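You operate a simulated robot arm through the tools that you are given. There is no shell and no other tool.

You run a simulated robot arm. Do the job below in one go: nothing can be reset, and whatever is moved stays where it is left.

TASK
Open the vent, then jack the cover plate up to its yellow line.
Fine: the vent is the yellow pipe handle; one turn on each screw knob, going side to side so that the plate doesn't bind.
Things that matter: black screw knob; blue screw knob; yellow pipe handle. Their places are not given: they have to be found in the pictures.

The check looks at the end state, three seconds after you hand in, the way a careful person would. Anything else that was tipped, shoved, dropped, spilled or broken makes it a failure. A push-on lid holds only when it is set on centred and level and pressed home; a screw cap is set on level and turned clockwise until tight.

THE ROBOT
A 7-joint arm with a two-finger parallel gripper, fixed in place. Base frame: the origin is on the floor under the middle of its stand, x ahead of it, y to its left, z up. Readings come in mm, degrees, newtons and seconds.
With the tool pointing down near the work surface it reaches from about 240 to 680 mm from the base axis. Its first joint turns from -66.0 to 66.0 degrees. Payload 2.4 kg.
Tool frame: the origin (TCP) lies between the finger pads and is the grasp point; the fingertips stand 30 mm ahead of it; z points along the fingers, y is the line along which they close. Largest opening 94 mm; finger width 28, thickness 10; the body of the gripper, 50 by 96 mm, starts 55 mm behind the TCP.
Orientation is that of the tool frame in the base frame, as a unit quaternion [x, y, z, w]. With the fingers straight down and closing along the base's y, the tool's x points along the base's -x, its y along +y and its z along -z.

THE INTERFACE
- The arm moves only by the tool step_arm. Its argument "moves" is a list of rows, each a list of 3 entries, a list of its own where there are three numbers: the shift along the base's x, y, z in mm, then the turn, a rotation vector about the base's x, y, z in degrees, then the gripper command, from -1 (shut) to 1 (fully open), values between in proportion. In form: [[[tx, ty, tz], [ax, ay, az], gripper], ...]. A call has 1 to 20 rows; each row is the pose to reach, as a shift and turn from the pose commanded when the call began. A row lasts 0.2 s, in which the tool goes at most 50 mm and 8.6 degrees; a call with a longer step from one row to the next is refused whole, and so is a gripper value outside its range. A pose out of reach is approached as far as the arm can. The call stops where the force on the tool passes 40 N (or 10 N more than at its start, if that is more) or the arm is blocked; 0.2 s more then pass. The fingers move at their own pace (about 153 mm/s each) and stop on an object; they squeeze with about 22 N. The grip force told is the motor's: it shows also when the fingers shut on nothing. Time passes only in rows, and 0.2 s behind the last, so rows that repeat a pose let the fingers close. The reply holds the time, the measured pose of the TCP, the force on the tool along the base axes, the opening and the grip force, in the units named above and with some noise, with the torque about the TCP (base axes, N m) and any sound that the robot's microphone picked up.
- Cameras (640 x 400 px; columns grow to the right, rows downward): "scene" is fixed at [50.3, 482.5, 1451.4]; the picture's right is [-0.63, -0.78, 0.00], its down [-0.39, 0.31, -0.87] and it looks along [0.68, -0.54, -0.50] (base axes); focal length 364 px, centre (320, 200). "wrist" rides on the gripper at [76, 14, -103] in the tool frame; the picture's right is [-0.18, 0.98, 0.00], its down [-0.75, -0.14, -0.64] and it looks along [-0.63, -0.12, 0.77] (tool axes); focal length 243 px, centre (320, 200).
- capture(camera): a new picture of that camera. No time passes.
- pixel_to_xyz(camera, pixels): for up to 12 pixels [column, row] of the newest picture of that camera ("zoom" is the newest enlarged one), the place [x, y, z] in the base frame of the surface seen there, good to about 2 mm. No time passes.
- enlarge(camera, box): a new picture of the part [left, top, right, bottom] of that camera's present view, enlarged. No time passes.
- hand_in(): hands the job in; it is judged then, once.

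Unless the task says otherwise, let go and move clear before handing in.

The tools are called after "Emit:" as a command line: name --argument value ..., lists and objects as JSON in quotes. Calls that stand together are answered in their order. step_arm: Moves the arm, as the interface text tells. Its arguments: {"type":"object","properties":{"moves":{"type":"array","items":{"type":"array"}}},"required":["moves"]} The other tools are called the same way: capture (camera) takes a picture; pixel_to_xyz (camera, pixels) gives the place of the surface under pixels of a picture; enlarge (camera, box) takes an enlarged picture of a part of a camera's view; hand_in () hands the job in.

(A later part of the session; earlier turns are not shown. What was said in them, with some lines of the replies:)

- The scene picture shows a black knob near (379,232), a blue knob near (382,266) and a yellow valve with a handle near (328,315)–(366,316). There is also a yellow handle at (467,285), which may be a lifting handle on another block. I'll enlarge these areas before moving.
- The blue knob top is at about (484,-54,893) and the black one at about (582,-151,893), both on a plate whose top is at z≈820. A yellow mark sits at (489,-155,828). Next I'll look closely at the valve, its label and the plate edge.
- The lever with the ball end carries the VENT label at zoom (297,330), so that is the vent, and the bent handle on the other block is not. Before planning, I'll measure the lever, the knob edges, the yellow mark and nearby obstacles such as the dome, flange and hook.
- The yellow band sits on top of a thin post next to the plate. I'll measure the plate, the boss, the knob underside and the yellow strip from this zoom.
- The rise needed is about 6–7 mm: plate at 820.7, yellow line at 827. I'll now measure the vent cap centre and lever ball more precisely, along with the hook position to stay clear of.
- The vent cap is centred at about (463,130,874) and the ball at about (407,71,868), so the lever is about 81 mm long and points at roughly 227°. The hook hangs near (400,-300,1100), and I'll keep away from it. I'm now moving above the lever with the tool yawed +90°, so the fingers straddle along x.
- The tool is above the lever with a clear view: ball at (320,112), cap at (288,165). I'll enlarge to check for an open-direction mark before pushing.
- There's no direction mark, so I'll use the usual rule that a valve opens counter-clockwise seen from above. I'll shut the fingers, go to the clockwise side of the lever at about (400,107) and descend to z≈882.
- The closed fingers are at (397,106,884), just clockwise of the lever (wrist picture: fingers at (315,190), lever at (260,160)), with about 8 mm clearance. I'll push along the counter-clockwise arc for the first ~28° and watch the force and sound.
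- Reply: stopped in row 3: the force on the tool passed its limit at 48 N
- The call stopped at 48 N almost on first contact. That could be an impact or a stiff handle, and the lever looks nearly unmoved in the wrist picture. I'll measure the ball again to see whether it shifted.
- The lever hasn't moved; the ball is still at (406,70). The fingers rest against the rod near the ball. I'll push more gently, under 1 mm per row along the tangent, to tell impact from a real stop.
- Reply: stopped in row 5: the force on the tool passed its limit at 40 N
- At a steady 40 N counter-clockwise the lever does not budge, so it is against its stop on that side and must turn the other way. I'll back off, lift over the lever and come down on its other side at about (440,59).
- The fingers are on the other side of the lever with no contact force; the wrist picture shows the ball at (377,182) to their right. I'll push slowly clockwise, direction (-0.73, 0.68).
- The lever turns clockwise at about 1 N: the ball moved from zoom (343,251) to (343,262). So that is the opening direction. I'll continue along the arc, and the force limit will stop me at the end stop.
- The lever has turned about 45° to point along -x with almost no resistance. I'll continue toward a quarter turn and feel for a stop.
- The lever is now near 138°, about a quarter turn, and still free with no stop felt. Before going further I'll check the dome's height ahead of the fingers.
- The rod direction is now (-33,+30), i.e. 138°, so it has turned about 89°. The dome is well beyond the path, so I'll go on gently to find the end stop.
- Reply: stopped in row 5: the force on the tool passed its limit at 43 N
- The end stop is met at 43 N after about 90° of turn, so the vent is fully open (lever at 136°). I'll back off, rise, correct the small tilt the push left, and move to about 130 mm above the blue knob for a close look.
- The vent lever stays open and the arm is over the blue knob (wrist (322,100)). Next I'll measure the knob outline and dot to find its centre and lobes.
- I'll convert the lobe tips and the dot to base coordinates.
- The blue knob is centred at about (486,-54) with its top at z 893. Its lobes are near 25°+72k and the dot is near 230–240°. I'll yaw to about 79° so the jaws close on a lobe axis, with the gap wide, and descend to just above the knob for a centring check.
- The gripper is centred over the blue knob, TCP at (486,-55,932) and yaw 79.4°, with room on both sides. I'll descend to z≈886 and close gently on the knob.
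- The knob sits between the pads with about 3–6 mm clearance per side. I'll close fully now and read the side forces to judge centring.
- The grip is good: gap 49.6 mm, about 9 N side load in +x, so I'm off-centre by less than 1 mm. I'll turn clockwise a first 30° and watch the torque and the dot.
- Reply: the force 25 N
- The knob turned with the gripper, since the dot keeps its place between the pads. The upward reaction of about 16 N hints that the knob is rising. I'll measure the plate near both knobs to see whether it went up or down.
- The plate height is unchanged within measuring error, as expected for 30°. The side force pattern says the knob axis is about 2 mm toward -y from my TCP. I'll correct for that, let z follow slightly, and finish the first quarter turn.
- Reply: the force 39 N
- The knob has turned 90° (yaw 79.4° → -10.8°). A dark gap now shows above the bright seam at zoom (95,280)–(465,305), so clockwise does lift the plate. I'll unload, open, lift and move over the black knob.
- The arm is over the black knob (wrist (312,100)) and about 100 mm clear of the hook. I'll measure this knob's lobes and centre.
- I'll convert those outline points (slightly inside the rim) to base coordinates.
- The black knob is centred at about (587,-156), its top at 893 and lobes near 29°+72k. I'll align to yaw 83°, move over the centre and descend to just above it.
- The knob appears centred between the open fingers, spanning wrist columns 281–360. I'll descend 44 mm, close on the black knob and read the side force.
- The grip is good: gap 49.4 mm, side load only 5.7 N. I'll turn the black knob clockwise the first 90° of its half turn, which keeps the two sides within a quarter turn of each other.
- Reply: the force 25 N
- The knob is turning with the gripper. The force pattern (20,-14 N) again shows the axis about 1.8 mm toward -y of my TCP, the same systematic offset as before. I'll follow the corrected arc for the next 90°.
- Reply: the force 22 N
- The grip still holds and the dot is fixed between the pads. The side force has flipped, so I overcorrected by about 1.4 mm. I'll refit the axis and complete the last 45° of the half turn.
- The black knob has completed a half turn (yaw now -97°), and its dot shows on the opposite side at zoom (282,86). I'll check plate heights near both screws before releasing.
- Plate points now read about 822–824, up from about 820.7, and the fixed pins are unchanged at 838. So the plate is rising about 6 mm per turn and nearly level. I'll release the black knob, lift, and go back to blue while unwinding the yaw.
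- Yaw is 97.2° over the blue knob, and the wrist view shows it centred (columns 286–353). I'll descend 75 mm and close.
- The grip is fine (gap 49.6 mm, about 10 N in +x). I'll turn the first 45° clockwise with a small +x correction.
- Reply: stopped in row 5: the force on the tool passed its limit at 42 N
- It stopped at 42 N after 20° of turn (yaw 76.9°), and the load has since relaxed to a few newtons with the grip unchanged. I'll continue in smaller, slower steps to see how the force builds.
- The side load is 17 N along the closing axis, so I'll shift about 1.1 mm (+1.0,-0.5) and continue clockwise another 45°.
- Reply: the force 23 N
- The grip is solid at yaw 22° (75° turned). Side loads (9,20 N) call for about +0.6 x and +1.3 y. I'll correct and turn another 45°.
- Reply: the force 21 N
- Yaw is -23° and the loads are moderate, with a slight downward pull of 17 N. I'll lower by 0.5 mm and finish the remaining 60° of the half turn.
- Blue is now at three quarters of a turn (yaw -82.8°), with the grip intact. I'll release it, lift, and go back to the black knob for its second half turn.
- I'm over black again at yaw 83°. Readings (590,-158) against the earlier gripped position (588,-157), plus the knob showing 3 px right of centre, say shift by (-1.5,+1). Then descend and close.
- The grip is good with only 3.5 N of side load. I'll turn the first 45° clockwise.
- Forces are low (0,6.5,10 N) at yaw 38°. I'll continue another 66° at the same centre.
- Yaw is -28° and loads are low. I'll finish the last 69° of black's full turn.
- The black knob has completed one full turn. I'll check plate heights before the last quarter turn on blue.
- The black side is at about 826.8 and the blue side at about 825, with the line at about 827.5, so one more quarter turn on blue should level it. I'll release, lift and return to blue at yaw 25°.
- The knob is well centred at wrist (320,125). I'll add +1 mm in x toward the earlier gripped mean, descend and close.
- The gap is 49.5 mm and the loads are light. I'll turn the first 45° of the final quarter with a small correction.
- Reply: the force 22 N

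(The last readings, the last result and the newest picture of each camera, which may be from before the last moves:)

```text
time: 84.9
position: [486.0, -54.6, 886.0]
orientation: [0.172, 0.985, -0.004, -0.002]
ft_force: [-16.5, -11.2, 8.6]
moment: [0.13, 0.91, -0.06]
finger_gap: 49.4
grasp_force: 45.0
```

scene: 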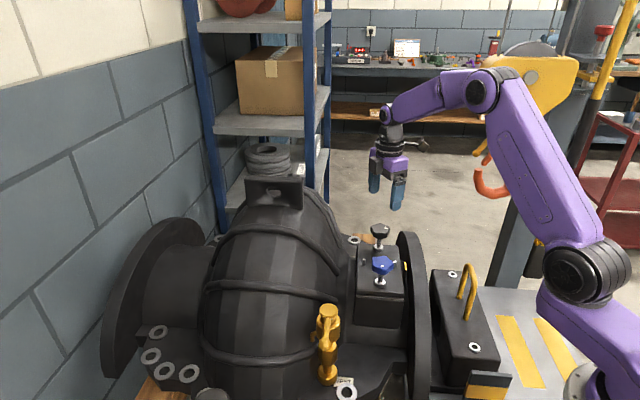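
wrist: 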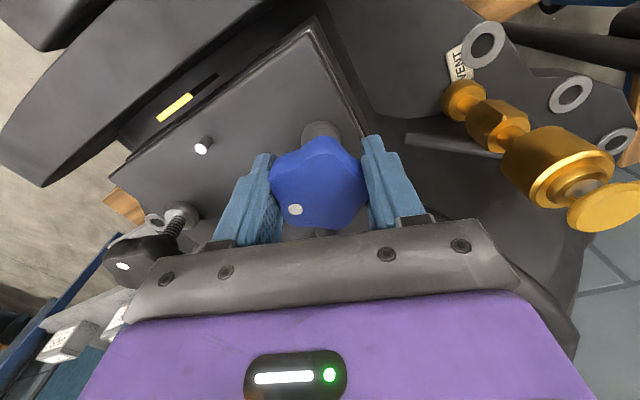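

Yaw is -20°; the loads call for about (-1.1,-0.7) mm. I'll correct and turn the final 45°.

Emit:
step_arm --moves '[[[-0.6, -0.4, 0], [0, 0, 0], -1], [[-1.1, -0.7, 0], [0, 0, -3], -1], [[-1.2, -0.7, 0], [0, 0, -8], -1], [[-1.2, -0.7, 0], [0, 0, -13], -1], [[-1.3, -0.7, 0], [0, 0, -18], -1], [[-1.4, -0.6, 0], [0, 0, -23], -1], [[-1.4, -0.6, 0], [0, 0, -28], -1], [[-1.5, -0.6, 0], [0, 0, -33], -1], [[-1.5, -0.5, 0], [0, 0, -38], -1], [[-1.6, -0.5, 0], [0, 0, -43], -1], [[-1.6, -0.5, 0], [0, 0, -45], -1], [[-1.6, -0.5, 0], [0, 0, -45], -1]]'

Emit:
capture --camera "wrist"

Emit:
enlarge --camera "scene" --box '[345, 205, 425, 310]'

```text
time: 87.5
position: [486.5, -54.6, 885.4]
orientation: [0.536, 0.844, -0.004, -0.002]
ft_force: [-5.0, -0.1, -31.6]
moment: [-0.33, -0.22, -0.04]
finger_gap: 49.2
grasp_force: 44.9
```

```text
taken
```

wrist: 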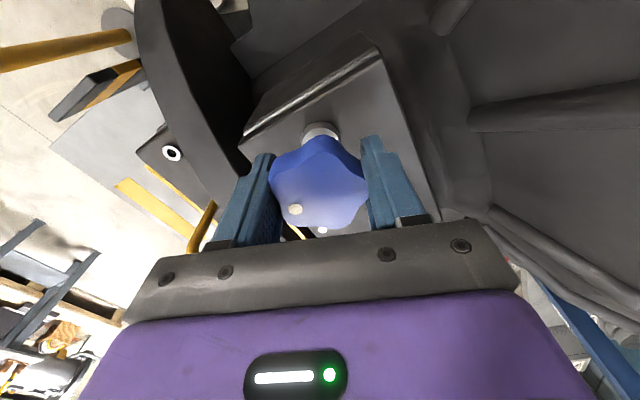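

```text
3.81 times, centred on (385, 258) of scene
```

zoom: 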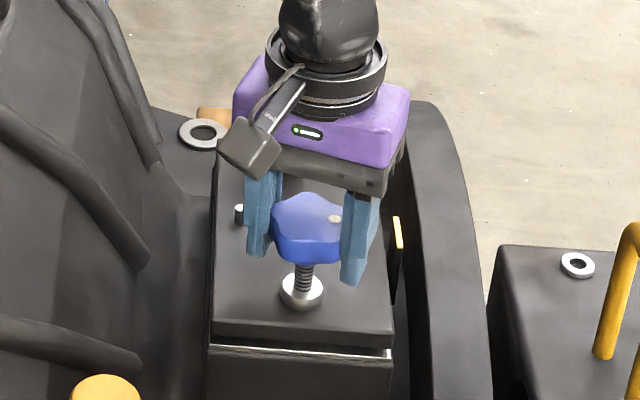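

Blue is now at one full turn (yaw -64.8°), its dot back near the start at zoom (334,219). There's a 32 N downward pull, so I'll lower 1 mm to unload, open, lift, and move back for a check.

Emit:
step_arm --moves '[[[0, 0, -0.6], [0, 0, 0], -1], [[0, 0, -1], [0, 0, 0], 0], [[0, 0, -1], [0, 0, 0], 0.8], [[0, 0, -1], [0, 0, 0], 0.8], [[0, 0, 35], [0, 0, 0], 0.8], [[0, 0, 75], [0, 0, 0], 0.8], [[-20, 20, 110], [0, 0, 8], 0.8], [[-40, 50, 140], [0, 0, 16], 0.8], [[-55, 80, 150], [0, 0, 24], 0.8], [[-65, 110, 160], [0, 0, 32], 0.8], [[-65, 130, 170], [0, 0, 40], 0.8], [[-65, 130, 170], [0, 0, 48], 0.8], [[-65, 130, 170], [0, 0, 56], 0.8], [[-65, 130, 170], [0, 0, 64], 0.8], [[-65, 130, 170], [0, 0, 64], 0.8]]'

Emit:
capture --camera "wrist"

Emit:
capture --camera "scene"

Emit:
enlarge --camera "scene" --box '[345, 215, 425, 310]'

```text
time: 90.7
position: [421.5, 75.1, 1056.2]
orientation: [0.004, 1.0, -0.002, 0.0]
ft_force: [-0.1, -0.5, -0.1]
moment: [-0.01, -0.02, 0.01]
finger_gap: 84.9
grasp_force: 0.0
```

```text
taken
```

wrist: 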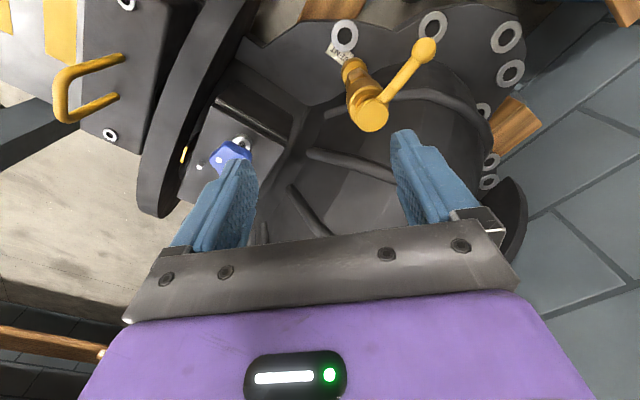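

```text
taken
```

scene: 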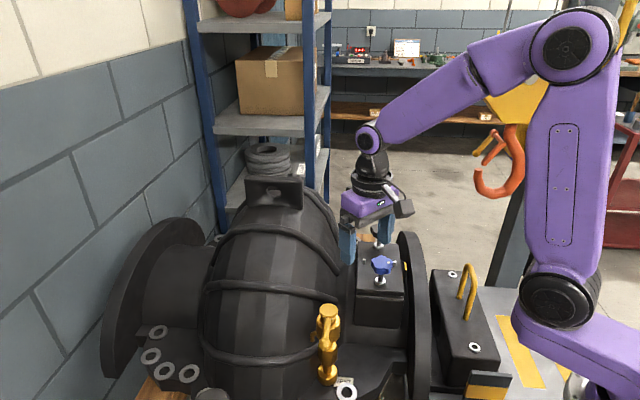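

```text
4.21 times, centred on (385, 262) of scene
```

zoom: 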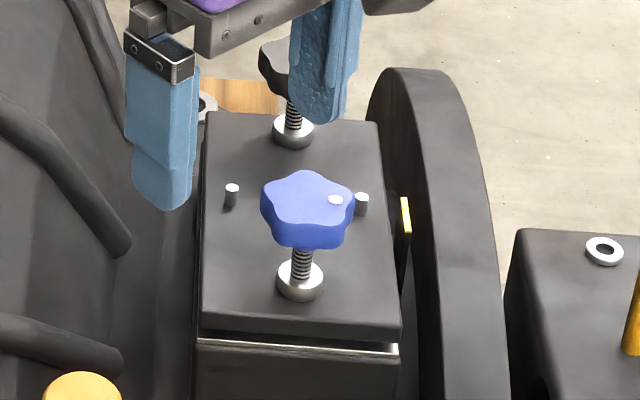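

The dot on blue is back near its starting place at zoom (336,200), and the gap under the plate is clearly visible. I'll measure plate heights at several points against the yellow line.

Emit:
pixel_to_xyz --camera "zoom" --pixels '[[225, 300], [375, 310], [240, 250], [350, 270], [230, 150], [360, 150], [340, 140], [250, 140], [404, 205], [407, 230], [405, 218], [232, 188]]'

Emit:
pixel_to_xyz --camera "zoom" --pixels '[[215, 310], [385, 325], [300, 315], [380, 240], [375, 200], [370, 180], [220, 220], [215, 260], [336, 200], [270, 150], [320, 160], [361, 195]]'

Emit:
enlarge --camera "scene" --box '[385, 245, 415, 285]'

```text
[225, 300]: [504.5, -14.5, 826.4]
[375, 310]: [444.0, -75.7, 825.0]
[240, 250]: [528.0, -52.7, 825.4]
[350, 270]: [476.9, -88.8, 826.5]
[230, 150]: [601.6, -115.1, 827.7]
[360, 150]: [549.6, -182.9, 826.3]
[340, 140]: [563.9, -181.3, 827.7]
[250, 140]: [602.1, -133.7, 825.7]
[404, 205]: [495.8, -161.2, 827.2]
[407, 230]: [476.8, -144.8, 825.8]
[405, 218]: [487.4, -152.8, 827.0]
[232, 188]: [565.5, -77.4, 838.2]
```

```text
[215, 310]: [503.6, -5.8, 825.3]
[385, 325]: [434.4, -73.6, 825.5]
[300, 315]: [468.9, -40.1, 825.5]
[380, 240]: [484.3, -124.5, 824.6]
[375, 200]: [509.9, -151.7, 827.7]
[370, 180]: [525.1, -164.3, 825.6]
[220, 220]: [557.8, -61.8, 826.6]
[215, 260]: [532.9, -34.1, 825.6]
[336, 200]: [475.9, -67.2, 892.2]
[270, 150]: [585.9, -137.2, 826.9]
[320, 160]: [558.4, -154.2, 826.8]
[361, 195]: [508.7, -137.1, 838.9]
```

```text
10.00 times, centred on (400, 265) of scene
```

zoom: 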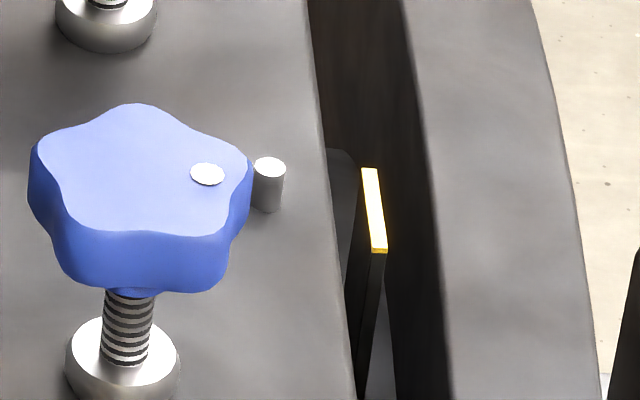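

Blue's dot and outline match the first picture exactly, so it has turned a full 360°. The plate reads about 826 and the line about 827, but a finger hides the black knob. I'll move the arm up and clear, then measure more points.

Emit:
step_arm --moves '[[[8, -15, 20], [0, 0, 0], 0.8], [[18, -30, 40], [0, 0, 0], 0.8], [[28, -45, 60], [0, 0, 0], 0.8], [[38, -60, 75], [0, 0, 0], 0.8], [[52, -89, 86], [0, 0, 0], 0.8], [[52, -89, 86], [0, 0, 0], 0.8]]'

Emit:
capture --camera "wrist"

Emit:
enlarge --camera "scene" --box '[330, 210, 430, 310]'

Emit:
pixel_to_xyz --camera "zoom" --pixels '[[240, 325], [260, 320], [280, 318], [360, 325], [380, 320], [395, 325], [270, 290], [255, 270], [370, 290], [385, 280], [250, 300], [350, 310]]'

Emit:
pixel_to_xyz --camera "zoom" --pixels '[[245, 150], [260, 145], [280, 145], [350, 150], [370, 150], [385, 155], [250, 170], [270, 170], [350, 170], [370, 175], [300, 175], [330, 172]]'

Emit:
pixel_to_xyz --camera "zoom" --pixels '[[418, 212], [420, 218], [421, 224], [423, 230], [424, 236], [419, 215], [422, 227], [343, 70], [355, 209]]'

```text
time: 92.1
position: [474.7, -15.9, 1143.0]
orientation: [0.006, 1.0, -0.004, 0.0]
ft_force: [-0.4, -0.9, 0.3]
moment: [0.01, -0.02, -0.01]
finger_gap: 84.8
grasp_force: 0.0
```

```text
taken
```

wrist: 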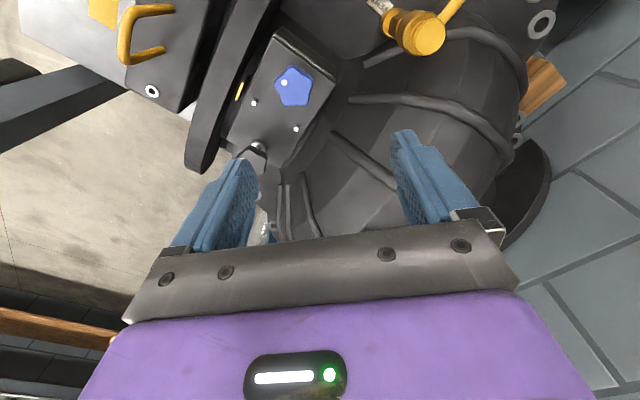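

```text
4.00 times, centred on (380, 260) of scene
```

zoom: 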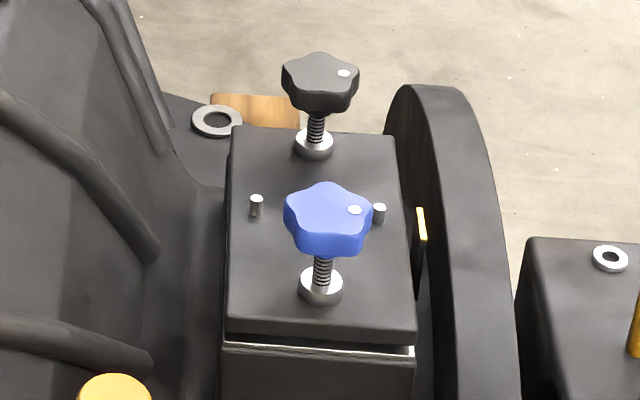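

```text
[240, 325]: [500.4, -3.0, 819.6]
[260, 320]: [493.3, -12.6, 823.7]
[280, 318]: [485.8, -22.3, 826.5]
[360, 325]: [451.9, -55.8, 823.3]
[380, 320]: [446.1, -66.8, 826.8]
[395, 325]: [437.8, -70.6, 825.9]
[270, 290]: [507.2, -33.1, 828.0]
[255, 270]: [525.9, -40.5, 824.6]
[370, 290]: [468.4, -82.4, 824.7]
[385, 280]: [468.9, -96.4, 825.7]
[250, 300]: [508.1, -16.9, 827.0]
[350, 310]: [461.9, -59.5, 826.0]
```

```text
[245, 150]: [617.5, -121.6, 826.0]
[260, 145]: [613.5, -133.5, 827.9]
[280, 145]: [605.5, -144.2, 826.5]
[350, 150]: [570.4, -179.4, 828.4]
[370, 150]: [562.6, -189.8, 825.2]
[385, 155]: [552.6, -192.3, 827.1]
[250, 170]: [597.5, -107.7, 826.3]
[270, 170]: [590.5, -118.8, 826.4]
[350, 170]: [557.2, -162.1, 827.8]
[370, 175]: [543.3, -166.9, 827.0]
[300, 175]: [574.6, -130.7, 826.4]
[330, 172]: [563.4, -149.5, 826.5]
```

```text
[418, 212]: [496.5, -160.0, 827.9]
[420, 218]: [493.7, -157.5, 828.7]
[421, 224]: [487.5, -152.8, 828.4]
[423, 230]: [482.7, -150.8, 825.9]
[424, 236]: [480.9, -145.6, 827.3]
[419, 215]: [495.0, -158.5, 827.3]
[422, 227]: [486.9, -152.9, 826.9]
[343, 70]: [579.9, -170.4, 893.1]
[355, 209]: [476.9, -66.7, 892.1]
```

Both dots are back at their original pixels (black (344,72), blue (355,209)), so each knob has made exactly one turn. The plate averages about 826.5, within the yellow band at about 826–827.4, and is level within measuring noise. I'll take one last look at the vent and the overall scene.

Emit:
capture --camera "scene"

Emit:
enlarge --camera "scene" --box '[290, 280, 430, 400]'

Emit:
enlarge --camera "scene" --box '[385, 250, 415, 290]'

Emit:
enlarge --camera "wrist" --box '[220, 70, 280, 120]'

```text
taken
```

scene: 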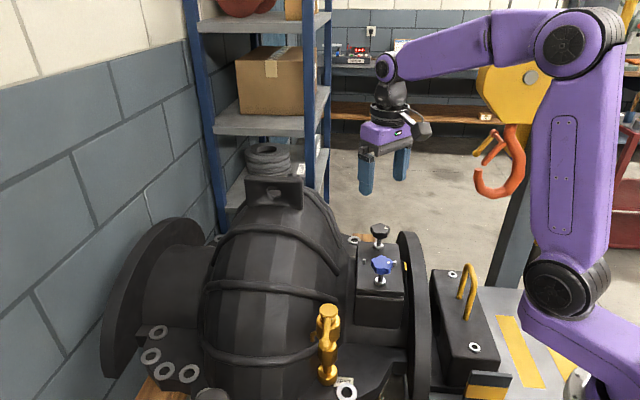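

```text
3.33 times, centred on (360, 340) of scene
```

zoom: 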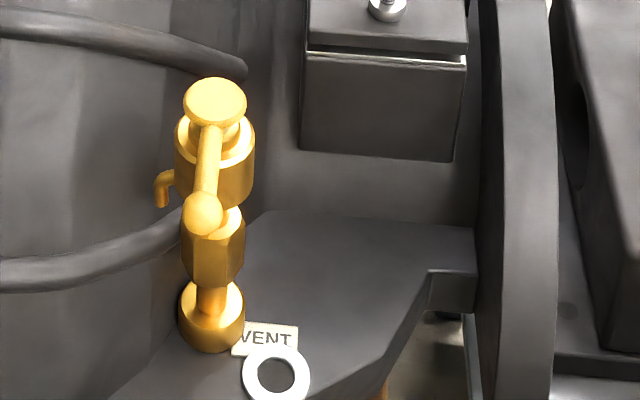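

```text
10.00 times, centred on (400, 270) of scene
```

zoom: 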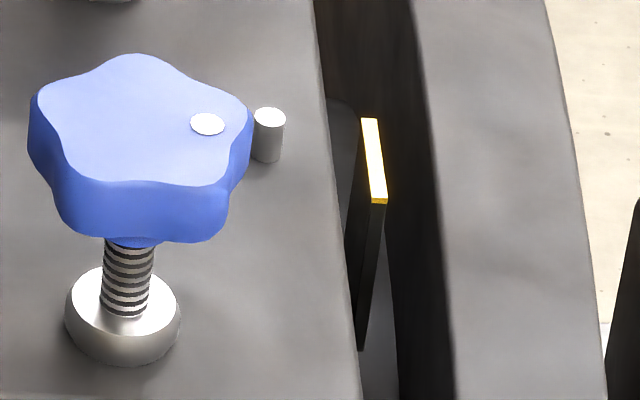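

```text
8.00 times, centred on (250, 95) of wrist
```

zoom: 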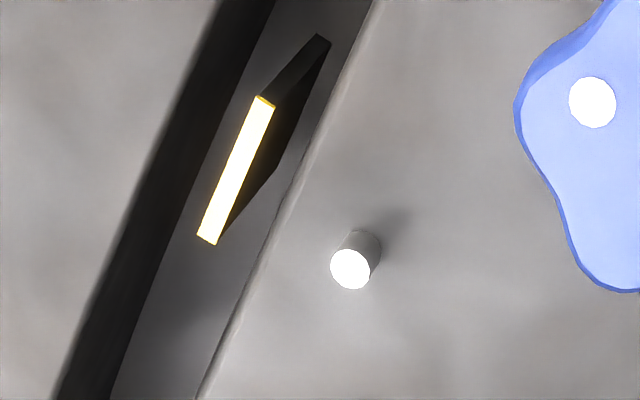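

The boss rose about 19 px at 10×, roughly 5.2 mm. Before handing in I want the thickness of the yellow band relative to the plate top, so I'll magnify that corner.

Emit:
enlarge --camera "scene" --box '[396, 258, 412, 274]'

Emit:
enlarge --camera "scene" --box '[350, 285, 410, 310]'

```text
16.00 times, centred on (404, 266) of scene
```

zoom: 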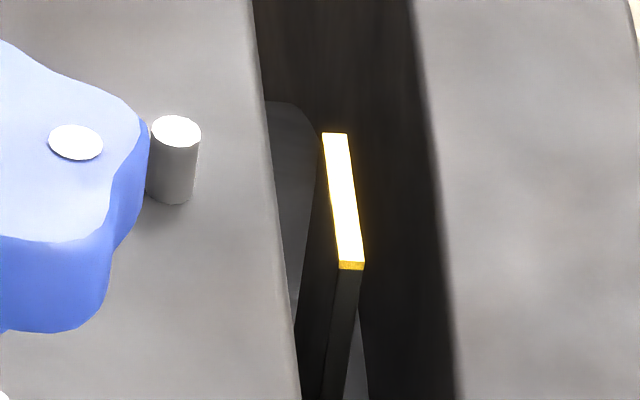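

```text
10.67 times, centred on (380, 298) of scene
```

zoom: 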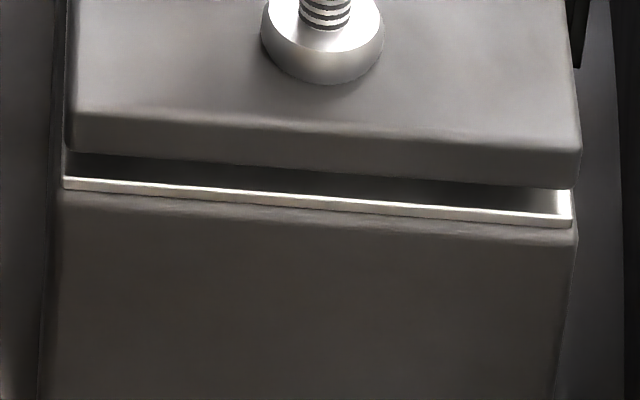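

The yellow band is about 1.5 mm thick (z≈825.7–827.2), and the plate top at about 826.1–826.8 falls on it. The gap under the plate is even, the vent lever is at its open stop and the arm is clear. I'm handing in.

Emit:
hand_in

```text
The job is handed in.
```

I opened the vent and jacked the cover plate up to its yellow line. The job is handed in, but no verdict has come back yet.

- **Vent:** the lever did not move counter-clockwise, even at 40 N. Clockwise it turned freely about 90° to a firm stop, so I took that as open and left it there. There was no direction mark on the valve.
- **Screw knobs:** each knob made one full clockwise turn. I alternated sides (blue ¼, black ½, blue ½, black ½, blue ¼), so they were never more than a quarter turn apart. Both white dots are back where they started.
- **Plate height:** the plate rose about 5 mm. It now measures roughly 826.1 mm on the blue side and 826.8 mm on the black side. The yellow band runs from about 825.7 to 827.2 mm. Single readings are only good to about 2 mm, so I averaged several on each side.

The arm is back up near its starting position with the gripper open. I saw nothing else moved or knocked.
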